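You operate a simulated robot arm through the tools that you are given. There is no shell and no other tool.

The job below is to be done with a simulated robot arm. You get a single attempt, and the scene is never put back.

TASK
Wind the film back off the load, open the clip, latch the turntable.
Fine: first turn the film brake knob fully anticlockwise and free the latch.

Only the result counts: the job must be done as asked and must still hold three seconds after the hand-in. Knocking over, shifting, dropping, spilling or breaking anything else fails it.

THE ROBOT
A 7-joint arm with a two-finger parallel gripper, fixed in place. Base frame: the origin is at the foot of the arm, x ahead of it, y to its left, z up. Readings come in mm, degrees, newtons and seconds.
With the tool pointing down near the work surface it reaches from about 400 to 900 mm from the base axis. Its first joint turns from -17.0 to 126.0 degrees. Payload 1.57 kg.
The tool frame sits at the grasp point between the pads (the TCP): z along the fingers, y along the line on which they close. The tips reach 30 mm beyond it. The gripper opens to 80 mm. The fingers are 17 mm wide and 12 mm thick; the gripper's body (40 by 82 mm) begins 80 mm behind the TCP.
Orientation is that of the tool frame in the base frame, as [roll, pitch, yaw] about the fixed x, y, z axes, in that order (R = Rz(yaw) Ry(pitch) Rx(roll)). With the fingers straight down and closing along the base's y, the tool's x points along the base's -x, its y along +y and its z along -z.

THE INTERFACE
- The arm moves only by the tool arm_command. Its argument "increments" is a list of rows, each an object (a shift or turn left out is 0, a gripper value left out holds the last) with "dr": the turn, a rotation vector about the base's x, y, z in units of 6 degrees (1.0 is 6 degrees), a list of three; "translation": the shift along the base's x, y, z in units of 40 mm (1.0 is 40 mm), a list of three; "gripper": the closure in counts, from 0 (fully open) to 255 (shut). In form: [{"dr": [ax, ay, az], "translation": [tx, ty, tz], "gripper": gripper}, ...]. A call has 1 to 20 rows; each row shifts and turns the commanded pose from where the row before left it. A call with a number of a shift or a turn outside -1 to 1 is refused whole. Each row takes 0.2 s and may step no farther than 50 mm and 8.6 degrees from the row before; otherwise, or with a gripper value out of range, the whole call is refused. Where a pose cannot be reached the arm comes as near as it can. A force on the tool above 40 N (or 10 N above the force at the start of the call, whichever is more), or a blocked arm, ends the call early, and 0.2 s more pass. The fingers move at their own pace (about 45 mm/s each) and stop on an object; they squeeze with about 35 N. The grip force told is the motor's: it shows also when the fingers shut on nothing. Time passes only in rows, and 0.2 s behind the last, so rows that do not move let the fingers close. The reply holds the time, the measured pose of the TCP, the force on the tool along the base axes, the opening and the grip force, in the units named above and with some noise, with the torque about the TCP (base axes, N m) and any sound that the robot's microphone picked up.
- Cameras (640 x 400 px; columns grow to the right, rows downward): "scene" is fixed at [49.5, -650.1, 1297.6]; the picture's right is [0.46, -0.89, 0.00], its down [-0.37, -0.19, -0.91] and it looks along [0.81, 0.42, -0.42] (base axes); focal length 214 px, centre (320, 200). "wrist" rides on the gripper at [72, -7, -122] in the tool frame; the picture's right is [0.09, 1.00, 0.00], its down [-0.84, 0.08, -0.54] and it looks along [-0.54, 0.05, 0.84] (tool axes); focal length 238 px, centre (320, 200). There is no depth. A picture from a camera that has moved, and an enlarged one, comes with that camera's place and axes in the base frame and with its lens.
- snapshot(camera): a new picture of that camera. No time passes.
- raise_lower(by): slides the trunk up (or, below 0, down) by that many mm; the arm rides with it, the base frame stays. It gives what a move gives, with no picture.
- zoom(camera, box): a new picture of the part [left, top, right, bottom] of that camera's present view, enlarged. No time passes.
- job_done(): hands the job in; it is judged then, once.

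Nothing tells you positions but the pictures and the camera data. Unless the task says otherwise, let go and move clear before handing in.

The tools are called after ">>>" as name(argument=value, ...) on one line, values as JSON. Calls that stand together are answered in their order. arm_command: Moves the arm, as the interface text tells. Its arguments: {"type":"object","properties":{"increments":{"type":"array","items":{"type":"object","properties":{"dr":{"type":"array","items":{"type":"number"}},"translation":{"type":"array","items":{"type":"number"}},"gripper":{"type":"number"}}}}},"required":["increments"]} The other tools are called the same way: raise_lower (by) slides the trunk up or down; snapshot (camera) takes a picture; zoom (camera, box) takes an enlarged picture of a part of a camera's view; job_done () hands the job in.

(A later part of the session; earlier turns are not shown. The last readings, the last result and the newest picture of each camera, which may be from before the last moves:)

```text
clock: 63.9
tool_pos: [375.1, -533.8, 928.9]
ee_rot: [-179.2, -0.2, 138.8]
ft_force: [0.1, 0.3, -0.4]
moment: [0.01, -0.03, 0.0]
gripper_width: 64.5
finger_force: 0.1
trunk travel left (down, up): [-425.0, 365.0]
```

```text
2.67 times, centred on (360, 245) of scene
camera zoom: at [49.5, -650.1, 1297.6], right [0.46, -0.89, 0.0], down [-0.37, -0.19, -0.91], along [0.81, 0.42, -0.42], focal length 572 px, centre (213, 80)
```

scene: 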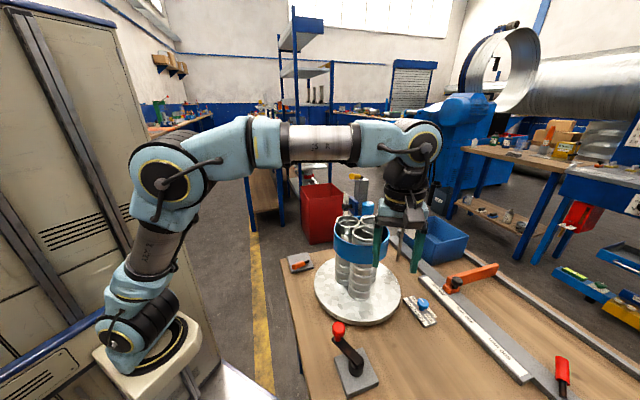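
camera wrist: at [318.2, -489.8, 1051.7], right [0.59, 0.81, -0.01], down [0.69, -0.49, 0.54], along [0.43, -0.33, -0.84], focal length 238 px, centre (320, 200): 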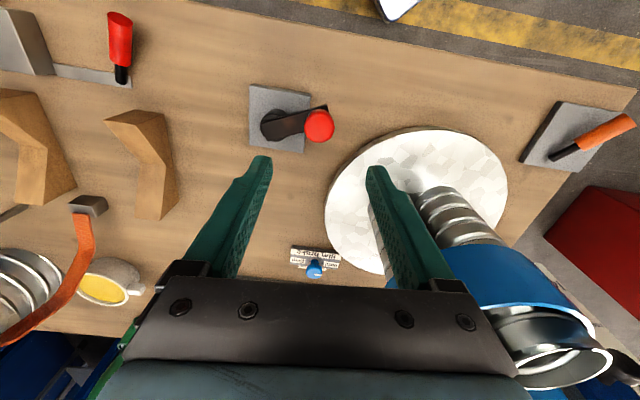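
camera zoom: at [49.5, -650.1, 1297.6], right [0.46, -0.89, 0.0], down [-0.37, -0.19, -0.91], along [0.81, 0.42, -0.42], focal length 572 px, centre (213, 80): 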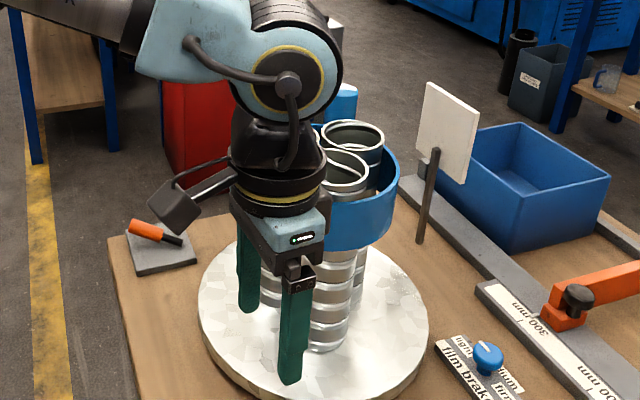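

The crank hub is near (350, -591), with the ball about 61 mm out at (372, -534, 799). I'll lower the fingers around the ball, above the crank arm.

>>> arm_command(increments=[{"translation": [-0.025, 0, -0.95]}, {"translation": [-0.025, 0, -0.95]}, {"translation": [-0.025, 0, -0.5]}, {}])

>>> snapshot(camera="wrist")

>>> zoom(camera="scene", box=[290, 280, 410, 390])

```text
clock: 64.9
tool_pos: [369.9, -533.9, 833.5]
ee_rot: [-179.2, -0.2, 138.8]
ft_force: [0.7, 0.6, -0.2]
moment: [0.01, 0.0, 0.0]
gripper_width: 64.4
finger_force: 0.1
trunk travel left (down, up): [-425.0, 365.0]
```

```text
taken
camera wrist: at [314.3, -490.6, 956.8], right [0.59, 0.81, -0.01], down [0.69, -0.49, 0.54], along [0.43, -0.33, -0.84], focal length 238 px, centre (320, 200)
```

wrist: 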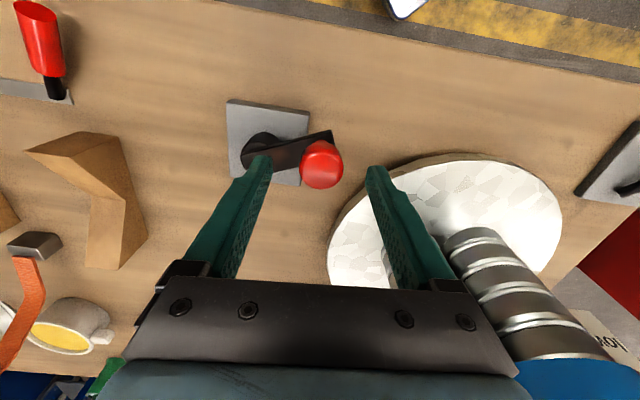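

```text
3.64 times, centred on (350, 335) of scene
camera zoom: at [49.5, -650.1, 1297.6], right [0.46, -0.89, 0.0], down [-0.37, -0.19, -0.91], along [0.81, 0.42, -0.42], focal length 780 px, centre (211, -291)
```

zoom: 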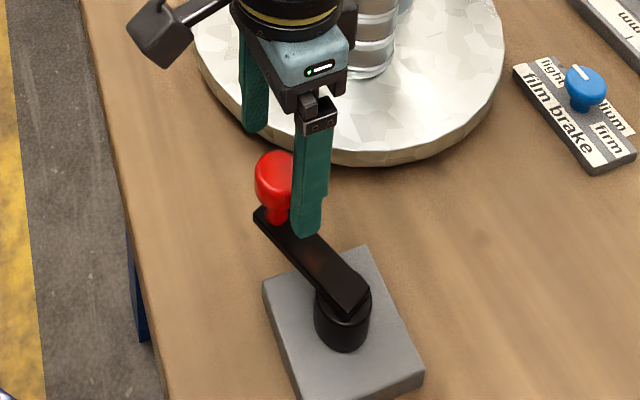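

The ball lies between the fingers, and the tips will stay above the crank arm. I'll lower 18 mm and close on the ball.

>>> arm_command(increments=[{"translation": [0.04, -0.01, -0.46]}, {}, {"gripper": 255}, {"gripper": 255}, {"gripper": 255}, {"gripper": 255}])

>>> snapshot(camera="wrist")

>>> zoom(camera="scene", box=[290, 280, 410, 390])

```text
clock: 66.3
tool_pos: [371.9, -534.1, 814.9]
ee_rot: [-179.1, -0.2, 138.6]
ft_force: [-5.2, -6.7, -2.9]
moment: [0.19, -0.39, -0.04]
gripper_width: 31.1
finger_force: 32.2
trunk travel left (down, up): [-425.0, 365.0]
```

```text
taken
camera wrist: at [316.0, -490.8, 938.7], right [0.59, 0.81, -0.02], down [0.69, -0.49, 0.54], along [0.43, -0.33, -0.84], focal length 238 px, centre (320, 200)
```

wrist: 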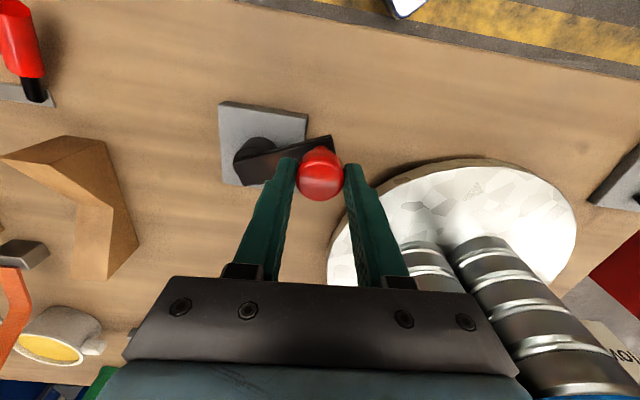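

```text
3.64 times, centred on (350, 335) of scene
camera zoom: at [49.5, -650.1, 1297.6], right [0.46, -0.89, 0.0], down [-0.37, -0.19, -0.91], along [0.81, 0.42, -0.42], focal length 780 px, centre (211, -291)
```

zoom: 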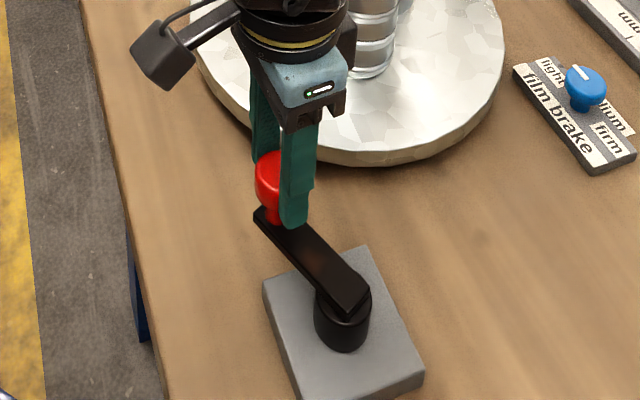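

The ball is held. I'll try the crank gently anticlockwise for about 20° and watch the load and film.

>>> arm_command(increments=[{"translation": [-0.152, 0.049, 0]}, {"translation": [-0.156, 0.033, 0]}, {"translation": [-0.159, 0.017, 0]}, {}])

>>> snapshot(camera="wrist")

>>> zoom(camera="scene", box=[290, 170, 450, 330])

```text
clock: 67.0
tool_pos: [362.6, -530.1, 815.8]
ee_rot: [-179.2, 0.4, 139.1]
ft_force: [9.9, -9.0, -12.0]
moment: [0.13, -0.85, -0.06]
gripper_width: 31.6
finger_force: 39.3
trunk travel left (down, up): [-425.0, 365.0]
stopped in row 3: the force on the tool passed its limit at 45 N (the readings are from after the stop); the commanded pose is now the measured one
```

```text
taken
camera wrist: at [306.3, -486.8, 938.1], right [0.58, 0.81, -0.01], down [0.68, -0.48, 0.55], along [0.44, -0.33, -0.84], focal length 238 px, centre (320, 200)
```

wrist: 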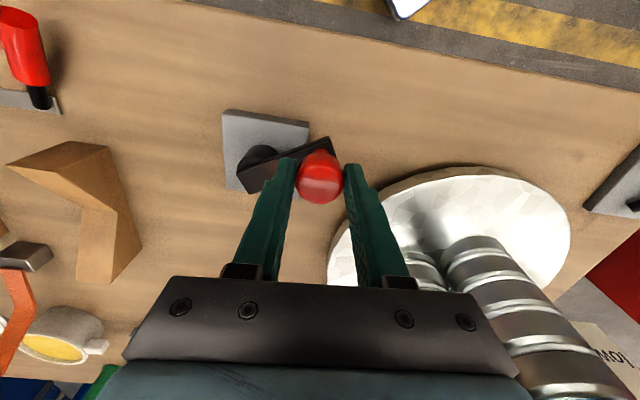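

```text
2.50 times, centred on (370, 250) of scene
camera zoom: at [49.5, -650.1, 1297.6], right [0.46, -0.89, 0.0], down [-0.37, -0.19, -0.91], along [0.81, 0.42, -0.42], focal length 536 px, centre (195, 75)
```

zoom: 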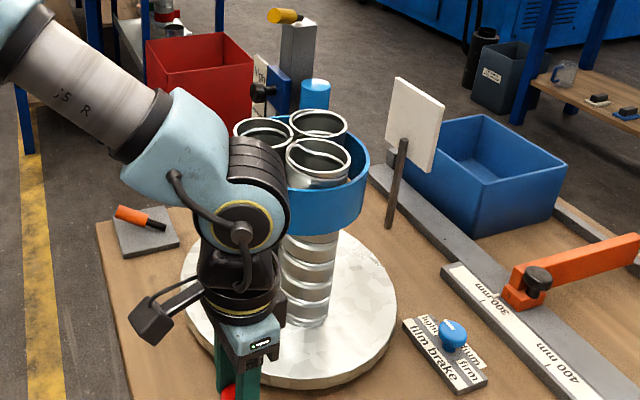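

The crank moved about 9° and the tubes turned anticlockwise with it, so the turntable is free. The force limit tripped because I went quickly, so I'll go on more slowly and watch the film.

>>> arm_command(increments=[{"translation": [-0.0765, -0.016, 0]}, {"translation": [-0.079, 0.01, 0]}, {"translation": [-0.08, 0.0065, 0]}, {"translation": [-0.08, 0.002, 0]}, {"translation": [-0.08, -0.002, 0]}, {"translation": [-0.08, -0.0065, 0]}, {"translation": [-0.079, -0.01, 0]}, {"translation": [-0.0785, -0.0145, 0]}, {"translation": [-0.078, -0.019, 0]}, {"translation": [-0.0765, -0.023, 0]}, {}])

>>> snapshot(camera="wrist")

>>> zoom(camera="scene", box=[290, 170, 450, 330])

```text
clock: 67.6
tool_pos: [363.3, -529.4, 815.3]
ee_rot: [-179.4, 0.7, 139.3]
ft_force: [11.1, -6.5, -14.0]
moment: [-0.12, -0.97, -0.07]
gripper_width: 31.4
finger_force: 40.6
trunk travel left (down, up): [-425.0, 365.0]
stopped in row 2: the force on the tool passed its limit at 43 N (the readings are from after the stop); the commanded pose is now the measured one
```

```text
taken
camera wrist: at [304.9, -486.7, 937.8], right [0.58, 0.81, -0.01], down [0.68, -0.48, 0.55], along [0.44, -0.33, -0.83], focal length 238 px, centre (320, 200)
```

wrist: 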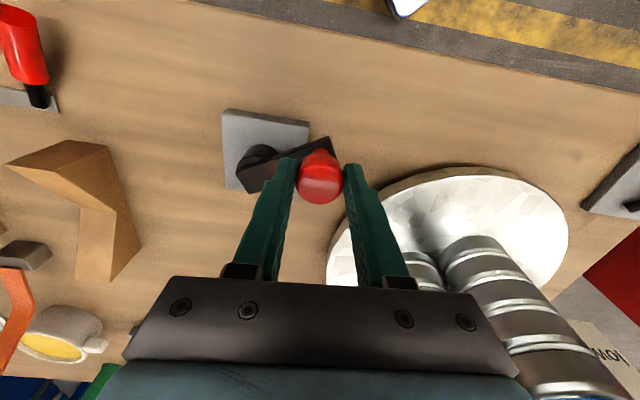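

```text
2.50 times, centred on (370, 250) of scene
camera zoom: at [49.5, -650.1, 1297.6], right [0.46, -0.89, 0.0], down [-0.37, -0.19, -0.91], along [0.81, 0.42, -0.42], focal length 536 px, centre (195, 75)
```

zoom: 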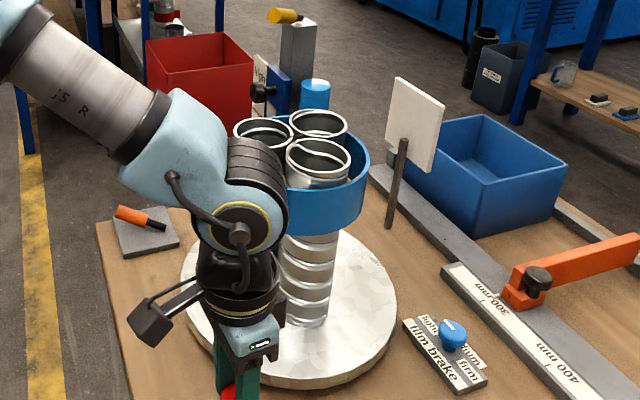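

Anticlockwise is blocked after about 10°. I'll try the other direction, clockwise, just as slowly.

>>> arm_command(increments=[{"translation": [0.065, -0.055, 0]}, {"translation": [0.078, -0.0225, 0]}, {"translation": [0.075, -0.0275, 0]}, {"translation": [0.075, -0.03, 0]}, {"translation": [0.0725, -0.035, 0]}, {"translation": [0.071, -0.0375, 0]}, {"translation": [0.069, -0.0425, 0]}, {"translation": [0.065, -0.045, 0]}, {"translation": [0.065, -0.05, 0]}, {"translation": [0.0625, -0.0525, 0]}, {}])

>>> snapshot(camera="wrist")

>>> zoom(camera="scene", box=[290, 170, 450, 330])

```text
clock: 70.0
tool_pos: [390.2, -546.8, 815.6]
ee_rot: [-179.4, 0.7, 139.3]
ft_force: [0.0, 10.6, -20.8]
moment: [0.52, -0.7, -0.36]
gripper_width: 31.7
finger_force: 39.6
trunk travel left (down, up): [-425.0, 365.0]
```

```text
taken
camera wrist: at [332.3, -502.3, 938.4], right [0.58, 0.81, -0.01], down [0.68, -0.48, 0.55], along [0.44, -0.33, -0.83], focal length 238 px, centre (320, 200)
```

wrist: 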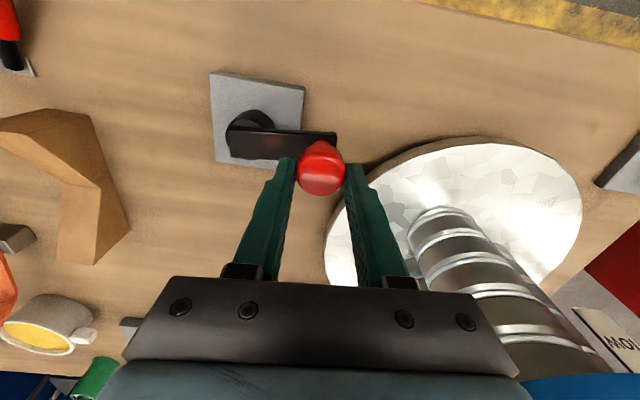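

```text
2.50 times, centred on (370, 250) of scene
camera zoom: at [49.5, -650.1, 1297.6], right [0.46, -0.89, 0.0], down [-0.37, -0.19, -0.91], along [0.81, 0.42, -0.42], focal length 536 px, centre (195, 75)
```

zoom: 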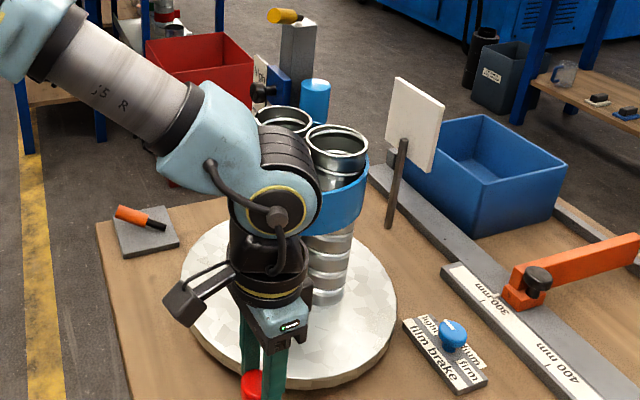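

Clockwise turns freely and the load follows. I'll ease the tool down a touch and continue clockwise in slightly larger steps.

>>> arm_command(increments=[{"translation": [0.0908, -0.0943, -0.04]}, {"translation": [0.0822, -0.1019, 0]}, {"translation": [0.073, -0.1087, 0]}, {"translation": [0.0633, -0.1146, 0]}, {"translation": [0.053, -0.1197, 0]}, {"translation": [0.0424, -0.1238, 0]}, {"translation": [0.0314, -0.1271, 0]}, {"translation": [0.0203, -0.1293, 0]}, {"translation": [0.0089, -0.1306, 0]}, {}])

>>> snapshot(camera="wrist")

>>> zoom(camera="scene", box=[290, 170, 450, 330])

```text
clock: 71.4
tool_pos: [410.3, -569.5, 817.4]
ee_rot: [-179.9, 0.8, 139.5]
ft_force: [6.5, 5.4, 4.8]
moment: [0.65, -0.02, -0.24]
gripper_width: 31.0
finger_force: 40.0
trunk travel left (down, up): [-425.0, 365.0]
stopped in row 7: the force on the tool passed its limit at 53 N (the readings are from after the stop); the commanded pose is now the measured one
```

```text
taken
camera wrist: at [351.0, -525.8, 938.1], right [0.58, 0.82, -0.01], down [0.68, -0.48, 0.55], along [0.45, -0.32, -0.83], focal length 238 px, centre (320, 200)
```

wrist: 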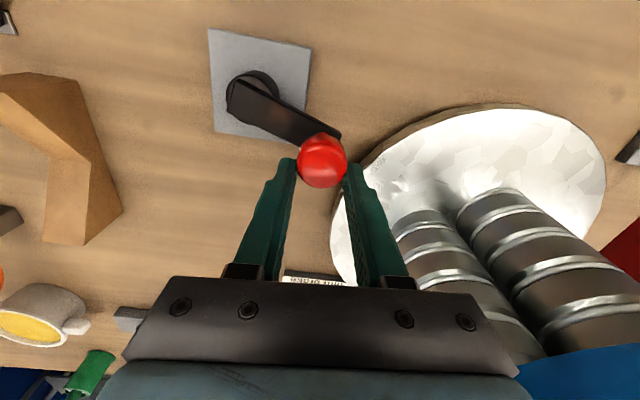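

```text
2.50 times, centred on (370, 250) of scene
camera zoom: at [49.5, -650.1, 1297.6], right [0.46, -0.89, 0.0], down [-0.37, -0.19, -0.91], along [0.81, 0.42, -0.42], focal length 536 px, centre (195, 75)
```

zoom: 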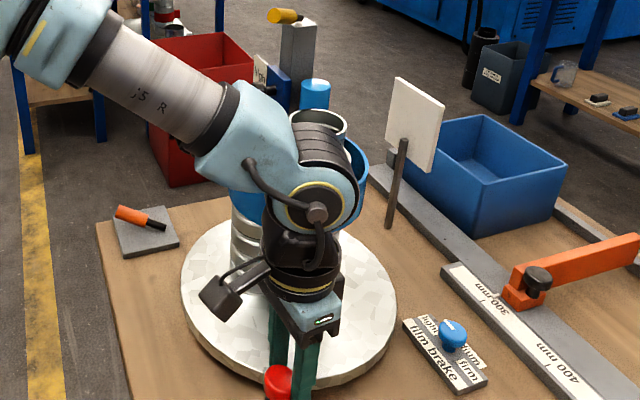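

The ball slid about 10 mm in the pads because I was pulling along the open direction of the fingers. I'll release, lift and check what has changed before regripping with the fingers facing along the travel.

>>> arm_command(increments=[{"gripper": 60}, {"gripper": 60}, {"gripper": 60}, {"translation": [0, 0, 0.8]}, {"translation": [0, 0, 0.9]}, {"translation": [-0.6, 0.5, 0.5], "dr": [0, 0, 1]}, {"translation": [-0.6, 0.4, 0.5], "dr": [0, 0, 1]}, {"translation": [-0.6, 0.4, 0.5], "dr": [0, 0, 1]}, {"translation": [-0.6, 0.4, 0.5], "dr": [0, 0, 1]}, {}])

>>> snapshot(camera="wrist")

>>> snapshot(camera="scene")

>>> zoom(camera="scene", box=[290, 170, 450, 330])

```text
clock: 73.6
tool_pos: [311.7, -498.4, 966.6]
ee_rot: [-179.6, 0.8, 163.5]
ft_force: [-0.2, -0.6, 0.4]
moment: [0.0, 0.01, -0.02]
gripper_width: 61.1
finger_force: 0.1
trunk travel left (down, up): [-425.0, 365.0]
```

```text
taken
camera wrist: at [240.4, -484.0, 1087.9], right [0.19, 0.98, -0.01], down [0.82, -0.16, 0.55], along [0.54, -0.11, -0.83], focal length 238 px, centre (320, 200)
```

wrist: 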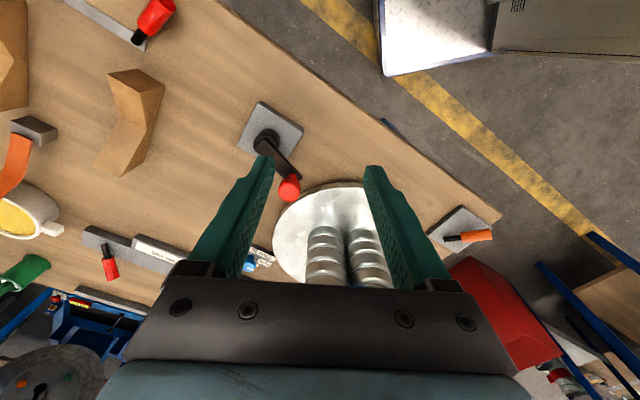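

```text
taken
```

scene: 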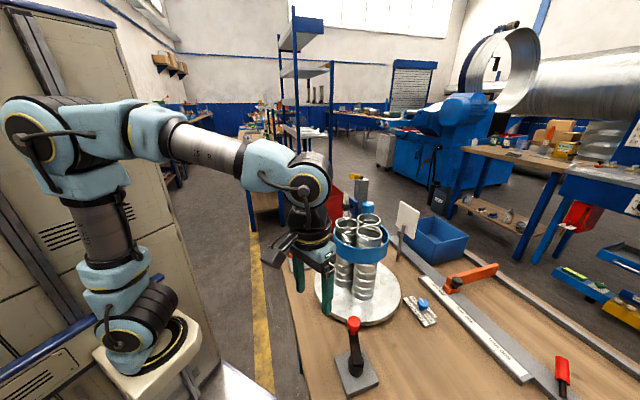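

```text
2.50 times, centred on (370, 250) of scene
camera zoom: at [49.5, -650.1, 1297.6], right [0.46, -0.89, 0.0], down [-0.37, -0.19, -0.91], along [0.81, 0.42, -0.42], focal length 536 px, centre (195, 75)
```

zoom: 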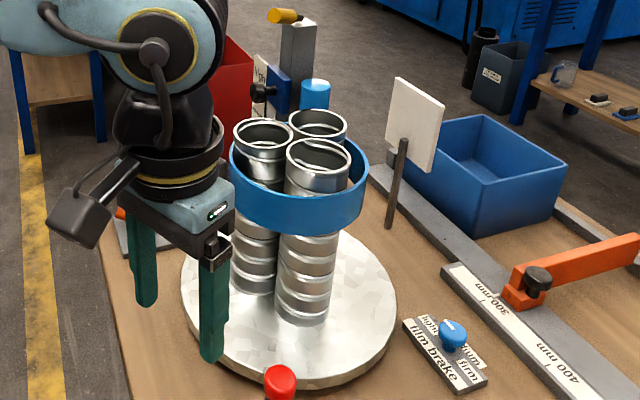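

I'll compare the film band now with the earlier picture at the same magnification.

>>> zoom(camera="scene", box=[270, 180, 450, 320])

>>> zoom(camera="scene", box=[320, 200, 400, 270])

```text
2.86 times, centred on (360, 250) of scene
camera zoom: at [49.5, -650.1, 1297.6], right [0.46, -0.89, 0.0], down [-0.37, -0.19, -0.91], along [0.81, 0.42, -0.42], focal length 613 px, centre (206, 57)
```

zoom: 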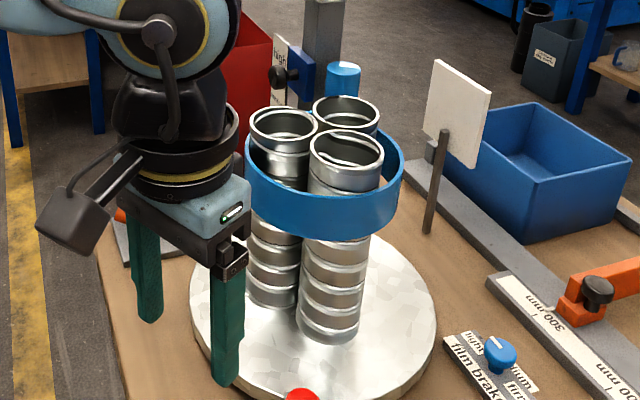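

```text
5.71 times, centred on (360, 235) of scene
camera zoom: at [49.5, -650.1, 1297.6], right [0.46, -0.89, 0.0], down [-0.37, -0.19, -0.91], along [0.81, 0.42, -0.42], focal length 1226 px, centre (91, 0)
```

zoom: 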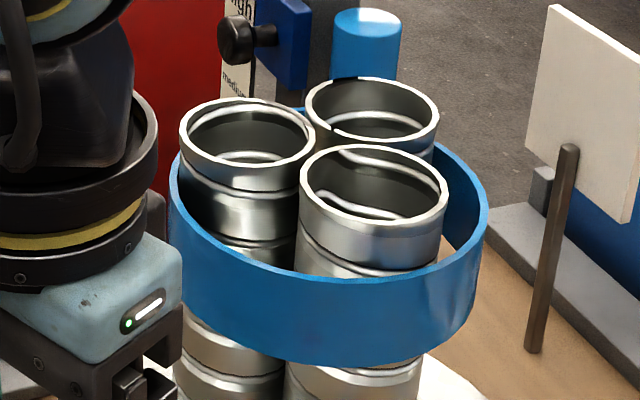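

The band has become clearly narrower, so clockwise cranking winds the film back off. I'll regrip the ball with the fingers across the direction of travel, so that they push squarely.

>>> arm_command(increments=[{"translation": [0.45, -0.315, -0.45], "dr": [0, 0, 1]}, {"translation": [0.45, -0.315, -0.45], "dr": [0, 0, 1]}, {"translation": [0.45, -0.315, -0.45], "dr": [0, 0, 1]}, {"translation": [0.45, -0.315, -0.45], "dr": [0, 0, 1]}, {"translation": [0.45, -0.315, -0.45], "dr": [0, 0, 1]}, {"dr": [0, 0, 1]}, {"dr": [0, 0, 1]}, {"dr": [0, 0, 0.5]}, {}])

>>> snapshot(camera="wrist")

```text
clock: 75.6
tool_pos: [402.9, -564.3, 874.2]
ee_rot: [-179.7, 0.7, -151.5]
ft_force: [0.1, -0.1, -0.5]
moment: [0.04, 0.0, -0.01]
gripper_width: 61.1
finger_force: 0.0
trunk travel left (down, up): [-425.0, 365.0]
```

```text
taken
camera wrist: at [341.8, -605.3, 996.8], right [-0.56, 0.83, -0.01], down [0.69, 0.47, 0.55], along [0.46, 0.3, -0.83], focal length 238 px, centre (320, 200)
```

wrist: 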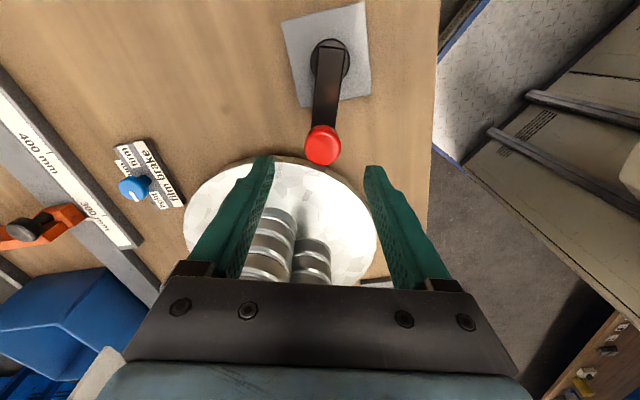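

The ball is centred and the fingers lie across the arm's direction. I'll go down and close.

>>> arm_command(increments=[{"translation": [0, 0, -0.8]}, {"translation": [0, 0, -0.8]}, {}, {"gripper": 255}, {"gripper": 255}, {"gripper": 255}, {"gripper": 255}])

>>> snapshot(camera="wrist")

```text
clock: 77.2
tool_pos: [403.2, -563.1, 808.5]
ee_rot: [-179.7, 0.7, -151.6]
ft_force: [-1.6, 5.7, -2.8]
moment: [0.33, 0.06, -0.28]
gripper_width: 31.6
finger_force: 34.1
trunk travel left (down, up): [-425.0, 365.0]
```

```text
taken
camera wrist: at [341.7, -603.6, 931.6], right [-0.55, 0.83, -0.01], down [0.69, 0.46, 0.55], along [0.46, 0.3, -0.83], focal length 238 px, centre (320, 200)
```

wrist: 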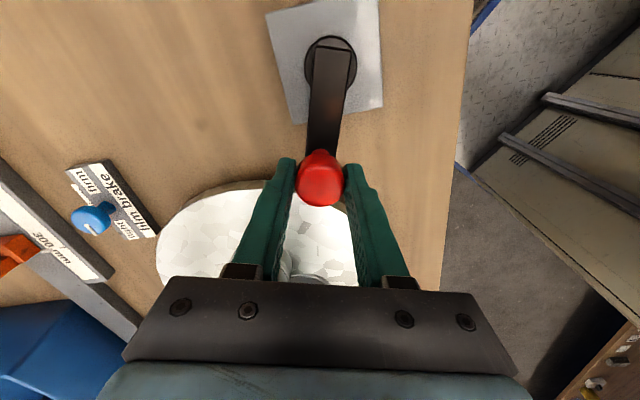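

Held. I'll turn clockwise with the hand following the crank.

>>> arm_command(increments=[{"translation": [0.0446, -0.0947, 0], "dr": [0, 0, -0.667]}, {"translation": [0.0379, -0.0976, 0], "dr": [0, 0, -0.667]}, {"translation": [0.031, -0.1, 0], "dr": [0, 0, -0.667]}, {"translation": [0.0239, -0.1019, 0], "dr": [0, 0, -0.667]}, {"translation": [0.0167, -0.1034, 0], "dr": [0, 0, -0.667]}, {"translation": [0.0095, -0.1043, 0], "dr": [0, 0, -0.667]}, {}])

>>> snapshot(camera="wrist")

```text
clock: 78.8
tool_pos: [409.7, -588.7, 810.6]
ee_rot: [-179.6, 0.9, -175.6]
ft_force: [-3.3, 6.2, 1.0]
moment: [0.36, 0.18, -0.36]
gripper_width: 31.6
finger_force: 40.4
trunk travel left (down, up): [-425.0, 365.0]
```

```text
taken
camera wrist: at [337.5, -600.1, 931.6], right [-0.17, 0.99, -0.01], down [0.82, 0.14, 0.55], along [0.55, 0.09, -0.83], focal length 238 px, centre (320, 200)
```

wrist: 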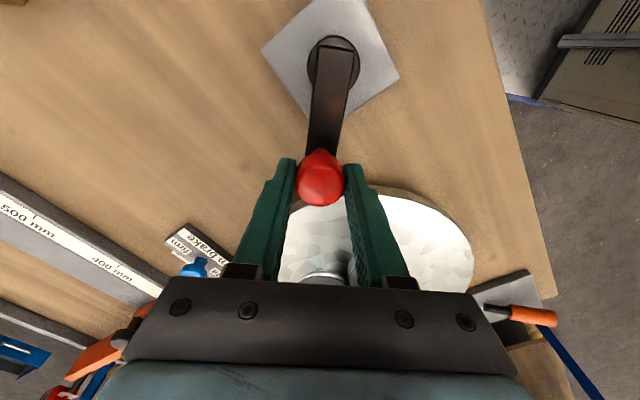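

Very smooth, with forces under 8 N. I'll continue with a longer run.

>>> arm_command(increments=[{"translation": [0.0004, -0.1047, 0], "dr": [0, 0, -0.667]}, {"translation": [-0.0069, -0.1045, 0], "dr": [0, 0, -0.667]}, {"translation": [-0.0142, -0.1037, 0], "dr": [0, 0, -0.667]}, {"translation": [-0.0214, -0.1025, 0], "dr": [0, 0, -0.667]}, {"translation": [-0.0285, -0.1007, 0], "dr": [0, 0, -0.667]}, {"translation": [-0.0355, -0.0985, 0], "dr": [0, 0, -0.667]}, {"translation": [-0.0422, -0.0958, 0], "dr": [0, 0, -0.667]}, {"translation": [-0.0488, -0.0926, 0], "dr": [0, 0, -0.667]}, {"translation": [-0.0552, -0.089, 0], "dr": [0, 0, -0.667]}, {"translation": [-0.0612, -0.0849, 0], "dr": [0, 0, -0.667]}, {}])

>>> snapshot(camera="wrist")

>>> zoom(camera="scene", box=[270, 180, 450, 320])

```text
clock: 81.2
tool_pos: [396.3, -627.1, 810.2]
ee_rot: [-179.7, 0.8, 144.4]
ft_force: [4.1, 2.6, -4.5]
moment: [0.27, -0.18, -0.28]
gripper_width: 31.7
finger_force: 40.5
trunk travel left (down, up): [-425.0, 365.0]
```

```text
taken
camera wrist: at [334.1, -589.6, 931.6], right [0.51, 0.86, -0.01], down [0.72, -0.42, 0.55], along [0.47, -0.28, -0.83], focal length 238 px, centre (320, 200)
```

wrist: 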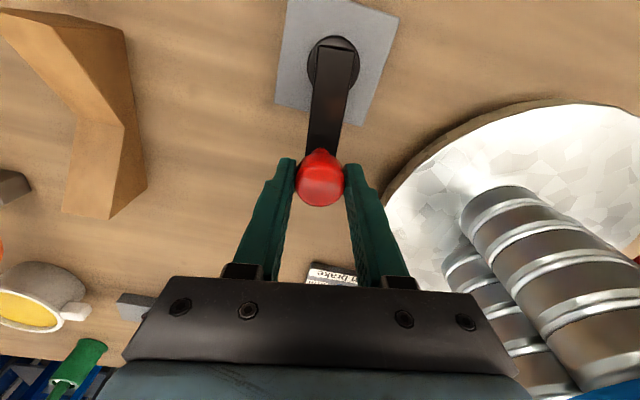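

```text
2.86 times, centred on (360, 250) of scene
camera zoom: at [49.5, -650.1, 1297.6], right [0.46, -0.89, 0.0], down [-0.37, -0.19, -0.91], along [0.81, 0.42, -0.42], focal length 613 px, centre (206, 57)
```

zoom: 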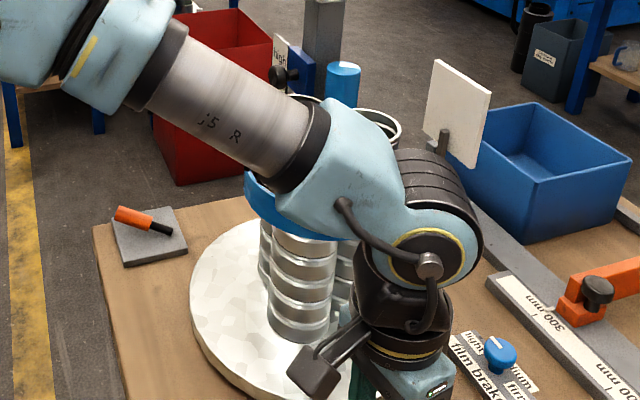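

The band is shrinking further. I'll continue clockwise.

>>> arm_command(increments=[{"translation": [-0.0665, -0.0809, 0], "dr": [0, 0, -0.667]}, {"translation": [-0.0719, -0.0761, 0], "dr": [0, 0, -0.667]}, {"translation": [-0.0771, -0.0709, 0], "dr": [0, 0, -0.667]}, {"translation": [-0.0818, -0.0653, 0], "dr": [0, 0, -0.667]}, {"translation": [-0.0862, -0.0594, 0], "dr": [0, 0, -0.667]}, {"translation": [-0.0901, -0.0533, 0], "dr": [0, 0, -0.667]}, {"translation": [-0.0936, -0.0469, 0], "dr": [0, 0, -0.667]}, {"translation": [-0.0967, -0.0402, 0], "dr": [0, 0, -0.667]}, {"translation": [-0.0992, -0.0334, 0], "dr": [0, 0, -0.667]}, {"translation": [-0.1013, -0.0264, 0], "dr": [0, 0, -0.667]}, {"translation": [-0.1029, -0.0193, 0], "dr": [0, 0, -0.667]}, {"translation": [-0.104, -0.012, 0], "dr": [0, 0, -0.667]}, {"translation": [-0.1046, -0.0048, 0], "dr": [0, 0, -0.667]}, {}])

>>> snapshot(camera="wrist")

>>> zoom(camera="scene", box=[270, 180, 450, 320])

```text
clock: 84.2
tool_pos: [350.2, -651.5, 809.0]
ee_rot: [-179.7, 0.8, 92.4]
ft_force: [-2.2, 15.8, 2.1]
moment: [0.5, -0.13, -0.03]
gripper_width: 31.6
finger_force: 40.4
trunk travel left (down, up): [-425.0, 365.0]
```

```text
taken
camera wrist: at [342.4, -577.2, 931.7], right [0.99, 0.13, -0.01], down [0.11, -0.83, 0.55], along [0.07, -0.55, -0.83], focal length 238 px, centre (320, 200)
```

wrist: 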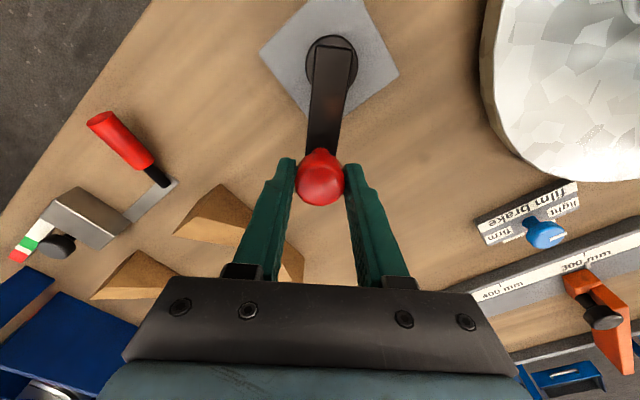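

```text
2.86 times, centred on (360, 250) of scene
camera zoom: at [49.5, -650.1, 1297.6], right [0.46, -0.89, 0.0], down [-0.37, -0.19, -0.91], along [0.81, 0.42, -0.42], focal length 613 px, centre (206, 57)
```

zoom: 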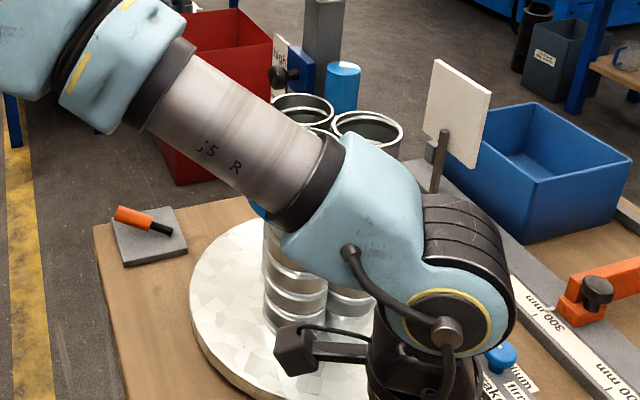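

About 158° done so far and the film band is nearly hidden behind the arm. I'll keep going.

>>> arm_command(increments=[{"translation": [-0.1047, 0.0218, 0], "dr": [0, 0, -0.667]}, {"translation": [-0.1043, 0.0091, 0], "dr": [0, 0, -0.667]}, {"translation": [-0.1034, 0.0164, 0], "dr": [0, 0, -0.667]}, {"translation": [-0.102, 0.0236, 0], "dr": [0, 0, -0.667]}, {"translation": [-0.1001, 0.0306, 0], "dr": [0, 0, -0.667]}, {"translation": [-0.0977, 0.0375, 0], "dr": [0, 0, -0.667]}, {"translation": [-0.0949, 0.0442, 0], "dr": [0, 0, -0.667]}, {"translation": [-0.0916, 0.0508, 0], "dr": [0, 0, -0.667]}, {}])

>>> snapshot(camera="wrist")

>>> zoom(camera="scene", box=[270, 180, 450, 320])

```text
clock: 86.2
tool_pos: [318.2, -643.0, 810.4]
ee_rot: [-179.6, 0.8, 60.4]
ft_force: [9.1, 2.1, -1.9]
moment: [-0.21, -0.34, -0.3]
gripper_width: 31.6
finger_force: 39.7
trunk travel left (down, up): [-425.0, 365.0]
```

```text
taken
camera wrist: at [349.4, -574.6, 931.7], right [0.91, -0.41, -0.01], down [-0.34, -0.76, 0.55], along [-0.23, -0.5, -0.83], focal length 238 px, centre (320, 200)
```

wrist: 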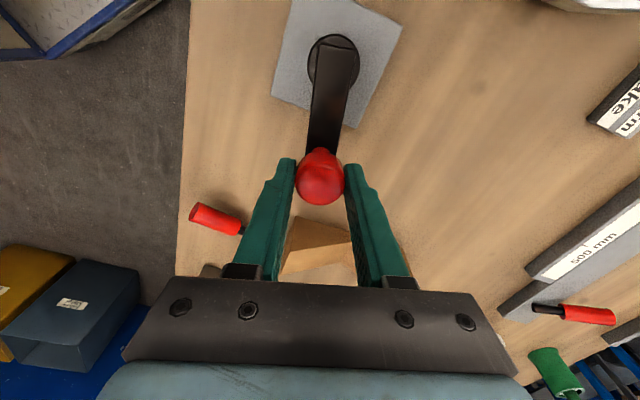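

```text
2.86 times, centred on (360, 250) of scene
camera zoom: at [49.5, -650.1, 1297.6], right [0.46, -0.89, 0.0], down [-0.37, -0.19, -0.91], along [0.81, 0.42, -0.42], focal length 613 px, centre (206, 57)
```

zoom: 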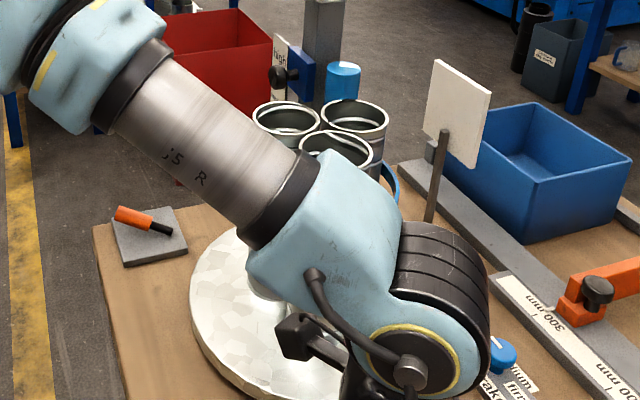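

>>> arm_command(increments=[{"translation": [-0.0882, 0.0564, 0], "dr": [0, 0, -0.667]}, {"translation": [-0.0841, 0.0624, 0], "dr": [0, 0, -0.667]}, {"translation": [-0.0795, 0.0681, 0], "dr": [0, 0, -0.667]}, {"translation": [-0.0745, 0.0735, 0], "dr": [0, 0, -0.667]}, {"translation": [-0.0692, 0.0785, 0], "dr": [0, 0, -0.667]}, {"translation": [-0.0636, 0.0832, 0], "dr": [0, 0, -0.667]}, {"translation": [-0.0576, 0.0874, 0], "dr": [0, 0, -0.667]}, {"translation": [-0.0514, 0.0912, 0], "dr": [0, 0, -0.667]}, {}])

>>> snapshot(camera="wrist")

>>> zoom(camera="scene", box=[270, 180, 450, 320])

```text
clock: 88.2
tool_pos: [297.5, -617.8, 810.1]
ee_rot: [-179.6, 0.8, 28.4]
ft_force: [6.9, 1.8, -10.0]
moment: [-0.3, -0.16, -0.19]
gripper_width: 31.6
finger_force: 40.4
trunk travel left (down, up): [-425.0, 365.0]
```

```text
taken
camera wrist: at [358.3, -577.4, 931.7], right [0.55, -0.83, -0.01], down [-0.69, -0.46, 0.55], along [-0.46, -0.3, -0.83], focal length 238 px, centre (320, 200)
```

wrist: 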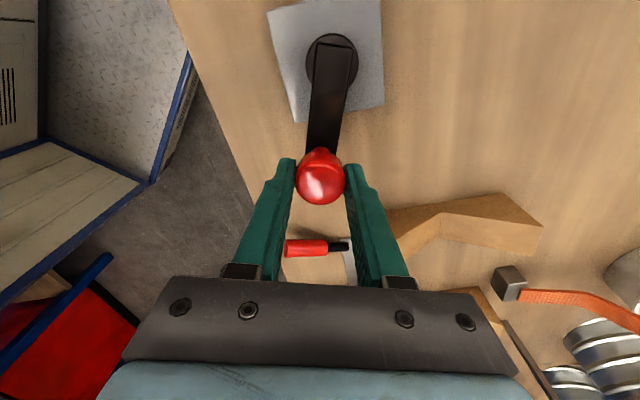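

```text
2.86 times, centred on (360, 250) of scene
camera zoom: at [49.5, -650.1, 1297.6], right [0.46, -0.89, 0.0], down [-0.37, -0.19, -0.91], along [0.81, 0.42, -0.42], focal length 613 px, centre (206, 57)
```

zoom: 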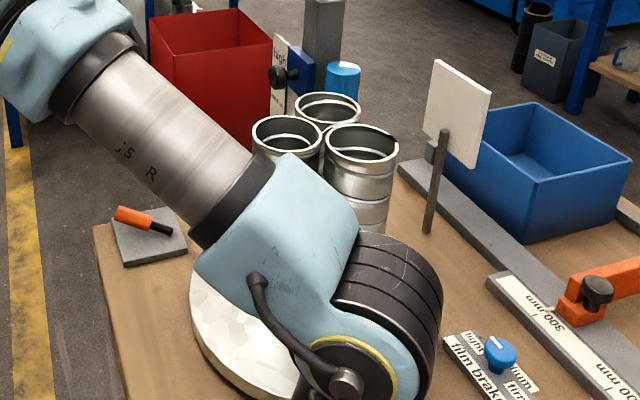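

The blue band is no longer visible beside the tubes. I'll look closely before going any farther.

>>> zoom(camera="scene", box=[330, 190, 400, 250])

```text
6.67 times, centred on (365, 220) of scene
camera zoom: at [49.5, -650.1, 1297.6], right [0.46, -0.89, 0.0], down [-0.37, -0.19, -0.91], along [0.81, 0.42, -0.42], focal length 1430 px, centre (20, 67)
```

zoom: 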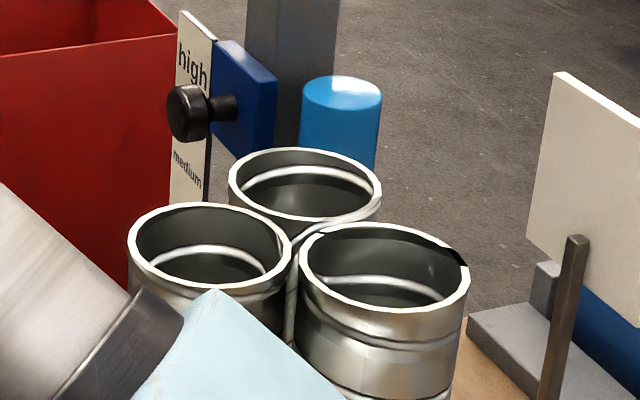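

>>> arm_command(increments=[{"gripper": 60}, {"gripper": 60}, {"gripper": 60}, {"translation": [0, 0, 0.8]}, {"translation": [0, 0, 0.9]}, {"translation": [0.1, 0.75, 0.5]}, {"translation": [0.1, 0.75, 0.5]}, {"translation": [0.1, 0.75, 0.5]}, {"translation": [0.1, 0.75, 0.5]}, {}])

>>> zoom(camera="scene", box=[270, 180, 450, 320])

>>> snapshot(camera="wrist")

>>> snapshot(camera="scene")

```text
clock: 90.4
tool_pos: [311.6, -497.5, 957.0]
ee_rot: [-179.6, 0.8, 28.3]
ft_force: [-0.3, -0.1, 0.3]
moment: [0.0, -0.03, 0.02]
gripper_width: 61.2
finger_force: 0.0
trunk travel left (down, up): [-425.0, 365.0]
```

```text
2.86 times, centred on (360, 250) of scene
camera zoom: at [49.5, -650.1, 1297.6], right [0.46, -0.89, 0.0], down [-0.37, -0.19, -0.91], along [0.81, 0.42, -0.42], focal length 613 px, centre (206, 57)
```

zoom: 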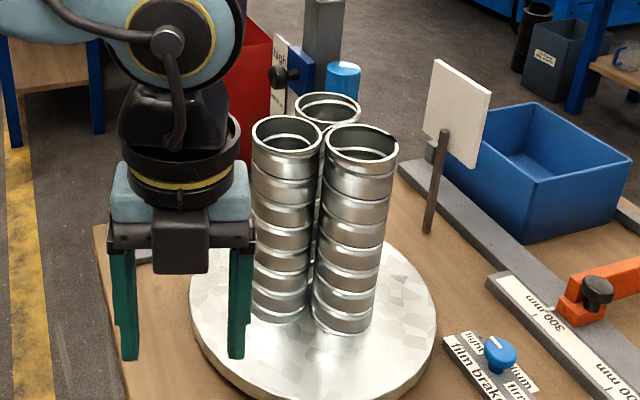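

```text
taken
camera wrist: at [374.9, -457.0, 1079.1], right [0.56, -0.83, -0.01], down [-0.69, -0.47, 0.55], along [-0.46, -0.3, -0.83], focal length 238 px, centre (320, 200)
```

wrist: 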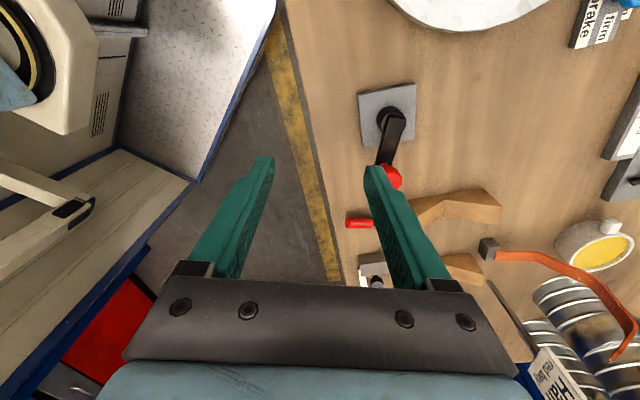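

```text
taken
```

scene: 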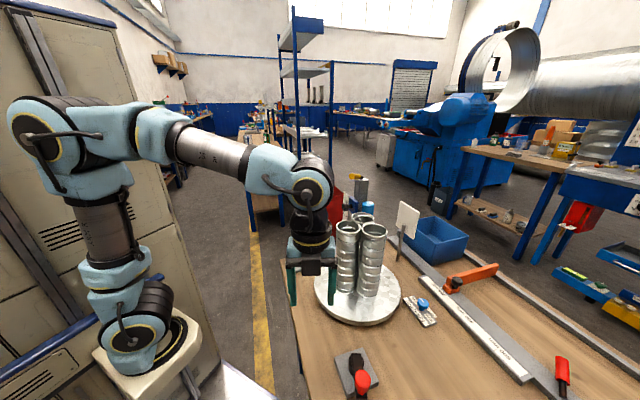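

The blue film is off the load. To be sure it is wound right back, I'll regrip the ball and feel for the end stop clockwise.

>>> arm_command(increments=[{"translation": [-0.1, -0.75, -0.4]}, {"translation": [-0.1, -0.75, -0.4]}, {"translation": [-0.1, -0.75, -0.5]}, {"translation": [-0.05, -0.75, -0.5]}, {}])

>>> snapshot(camera="wrist")

```text
clock: 91.6
tool_pos: [297.1, -618.8, 884.4]
ee_rot: [-179.7, 0.8, 28.5]
ft_force: [0.8, 0.3, -1.0]
moment: [-0.03, 0.01, 0.01]
gripper_width: 61.3
finger_force: 0.1
trunk travel left (down, up): [-425.0, 365.0]
```

```text
taken
camera wrist: at [359.9, -578.4, 1006.6], right [0.56, -0.83, -0.01], down [-0.69, -0.47, 0.55], along [-0.46, -0.3, -0.83], focal length 238 px, centre (320, 200)
```

wrist: 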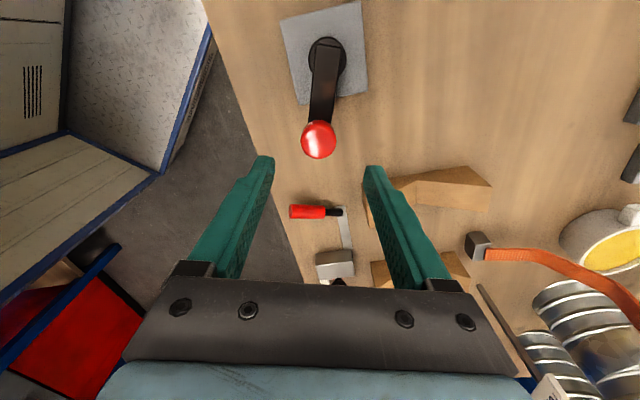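

>>> arm_command(increments=[{"translation": [0, 0.02, -0.9]}, {"translation": [0, 0.02, -0.95]}, {}, {"gripper": 255}, {"gripper": 255}, {"gripper": 255}, {"gripper": 255}])

>>> arm_command(increments=[{"translation": [-0.0449, 0.0946, 0], "dr": [0, 0, -0.667]}, {"translation": [-0.0382, 0.0975, 0], "dr": [0, 0, -0.667]}, {}])

>>> snapshot(camera="wrist")

```text
clock: 93.2
tool_pos: [297.9, -616.5, 809.2]
ee_rot: [-179.8, 0.9, 28.3]
ft_force: [0.4, -4.6, -4.9]
moment: [-0.47, 0.0, -0.23]
gripper_width: 31.8
finger_force: 34.0
trunk travel left (down, up): [-425.0, 365.0]
```

```text
clock: 94.0
tool_pos: [294.0, -609.0, 808.6]
ee_rot: [-179.5, 0.8, 20.4]
ft_force: [2.0, -3.2, -12.1]
moment: [-0.59, 0.24, -0.13]
gripper_width: 31.4
finger_force: 40.2
trunk travel left (down, up): [-425.0, 365.0]
```

```text
taken
camera wrist: at [361.8, -577.4, 931.8], right [0.43, -0.9, -0.01], down [-0.75, -0.37, 0.55], along [-0.5, -0.23, -0.83], focal length 238 px, centre (320, 200)
```

wrist: 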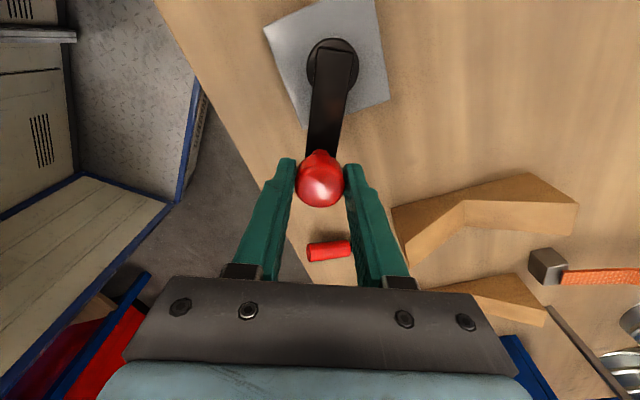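

It still turns easily. I'll continue in stages and watch for the stop.

>>> arm_command(increments=[{"translation": [-0.029, 0.1006, 0], "dr": [0, 0, -0.667]}, {"translation": [-0.0219, 0.1024, 0], "dr": [0, 0, -0.667]}, {"translation": [-0.0148, 0.1037, 0], "dr": [0, 0, -0.667]}, {"translation": [-0.0075, 0.1044, 0], "dr": [0, 0, -0.667]}, {}])

>>> snapshot(camera="wrist")

>>> zoom(camera="scene", box=[270, 180, 450, 320])

```text
clock: 95.2
tool_pos: [291.4, -591.8, 809.7]
ee_rot: [-179.5, 0.9, 4.4]
ft_force: [1.4, -2.3, -37.6]
moment: [-0.43, 0.07, -0.07]
gripper_width: 31.8
finger_force: 40.6
trunk travel left (down, up): [-425.0, 365.0]
```

```text
taken
camera wrist: at [365.0, -580.9, 931.8], right [0.17, -0.99, -0.01], down [-0.82, -0.15, 0.55], along [-0.55, -0.08, -0.83], focal length 238 px, centre (320, 200)
```

wrist: 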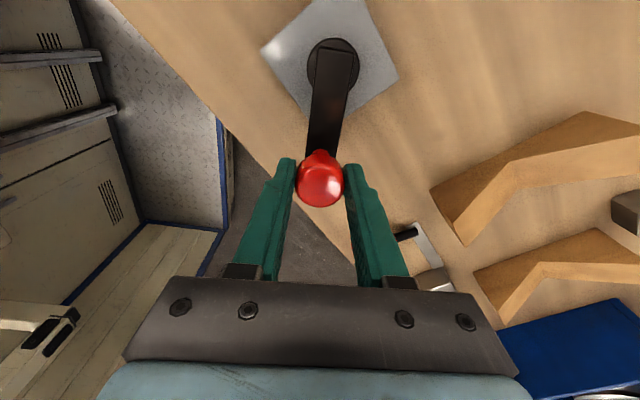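

```text
2.86 times, centred on (360, 250) of scene
camera zoom: at [49.5, -650.1, 1297.6], right [0.46, -0.89, 0.0], down [-0.37, -0.19, -0.91], along [0.81, 0.42, -0.42], focal length 613 px, centre (206, 57)
```

zoom: 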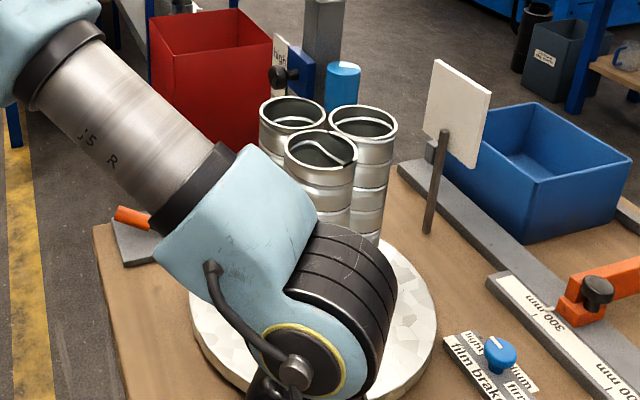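

There is a downward pull on the hand, so I'll ease the height by about 2 mm and check it before going on.

>>> arm_command(increments=[{"translation": [0, 0, -0.025]}, {"translation": [0, 0, -0.025]}, {}])

```text
clock: 96.0
tool_pos: [291.0, -591.5, 810.3]
ee_rot: [-179.5, 0.9, 4.5]
ft_force: [3.3, 5.9, -15.2]
moment: [0.01, 0.31, 0.36]
gripper_width: 31.6
finger_force: 40.2
trunk travel left (down, up): [-425.0, 365.0]
```

>>> arm_command(increments=[{"translation": [0.0046, 0.1046, -0.01], "dr": [0, 0, -0.667]}, {"translation": [0.0119, 0.104, -0.01], "dr": [0, 0, -0.667]}, {"translation": [0.0191, 0.1029, 0], "dr": [0, 0, -0.667]}, {"translation": [0.0262, 0.1014, 0], "dr": [0, 0, -0.667]}, {}])

>>> snapshot(camera="wrist")

>>> zoom(camera="scene", box=[270, 180, 450, 320])

```text
clock: 97.2
tool_pos: [293.5, -576.9, 810.2]
ee_rot: [-179.9, 0.7, -11.9]
ft_force: [-5.8, -8.6, 14.8]
moment: [-0.28, 0.26, -0.55]
gripper_width: 31.4
finger_force: 40.5
trunk travel left (down, up): [-425.0, 365.0]
```

```text
taken
camera wrist: at [366.2, -585.7, 932.2], right [-0.11, -0.99, 0.0], down [-0.83, 0.09, 0.55], along [-0.55, 0.07, -0.83], focal length 238 px, centre (320, 200)
```

wrist: 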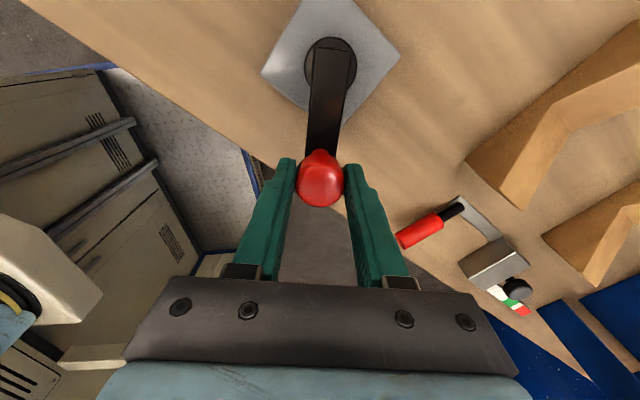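

```text
2.86 times, centred on (360, 250) of scene
camera zoom: at [49.5, -650.1, 1297.6], right [0.46, -0.89, 0.0], down [-0.37, -0.19, -0.91], along [0.81, 0.42, -0.42], focal length 613 px, centre (206, 57)
```

zoom: 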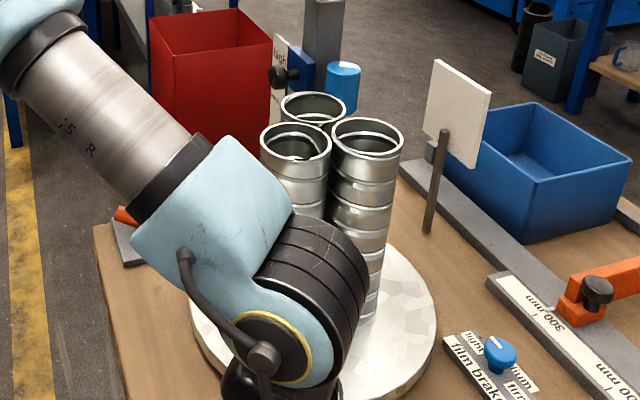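

The band is gone and stays gone well past the point where it vanished, so the film is off the load. I'll let go of the crank, lift, and turn to the yellow clip lever on the mast top.

>>> arm_command(increments=[{"gripper": 50}, {"gripper": 50}, {"gripper": 50}, {"translation": [0, 0, 0.8]}, {"translation": [0, 0, 0.9]}, {"translation": [0.1, 0.7, 0.5], "dr": [0, 0, 1]}, {"translation": [0.1, 0.7, 0.5], "dr": [0, 0, 1]}, {"translation": [0.1, 0.7, 0.5], "dr": [0, 0, 1]}, {"translation": [0.3, 0.7, 0.5], "dr": [0, 0, 1]}, {"translation": [0.5, 0.7, 0.5], "dr": [0, 0, 1]}, {"dr": [0, 0, 1]}, {"dr": [0, 0, 1]}, {"dr": [0, 0, 1]}, {}])

>>> zoom(camera="scene", box=[270, 160, 450, 320])

>>> snapshot(camera="scene")

```text
clock: 100.2
tool_pos: [336.1, -435.9, 977.1]
ee_rot: [-179.7, 0.7, 36.4]
ft_force: [-0.5, 0.0, 0.1]
moment: [0.01, 0.02, 0.01]
gripper_width: 64.6
finger_force: 0.0
trunk travel left (down, up): [-425.0, 365.0]
```

```text
2.50 times, centred on (360, 240) of scene
camera zoom: at [49.5, -650.1, 1297.6], right [0.46, -0.89, 0.0], down [-0.37, -0.19, -0.91], along [0.81, 0.42, -0.42], focal length 536 px, centre (220, 100)
```

zoom: 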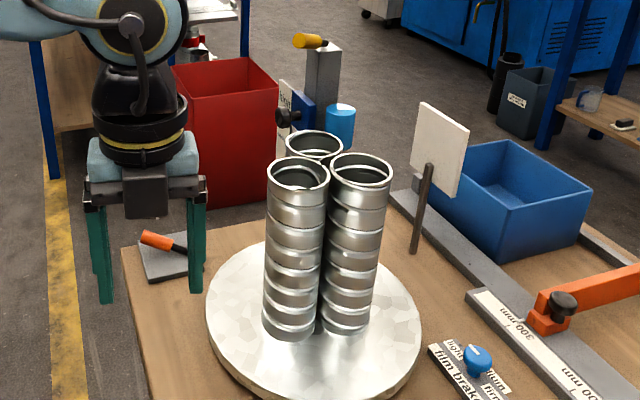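

```text
taken
```

scene: 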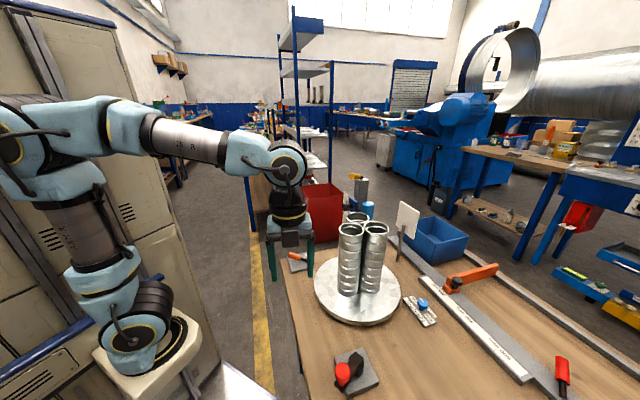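

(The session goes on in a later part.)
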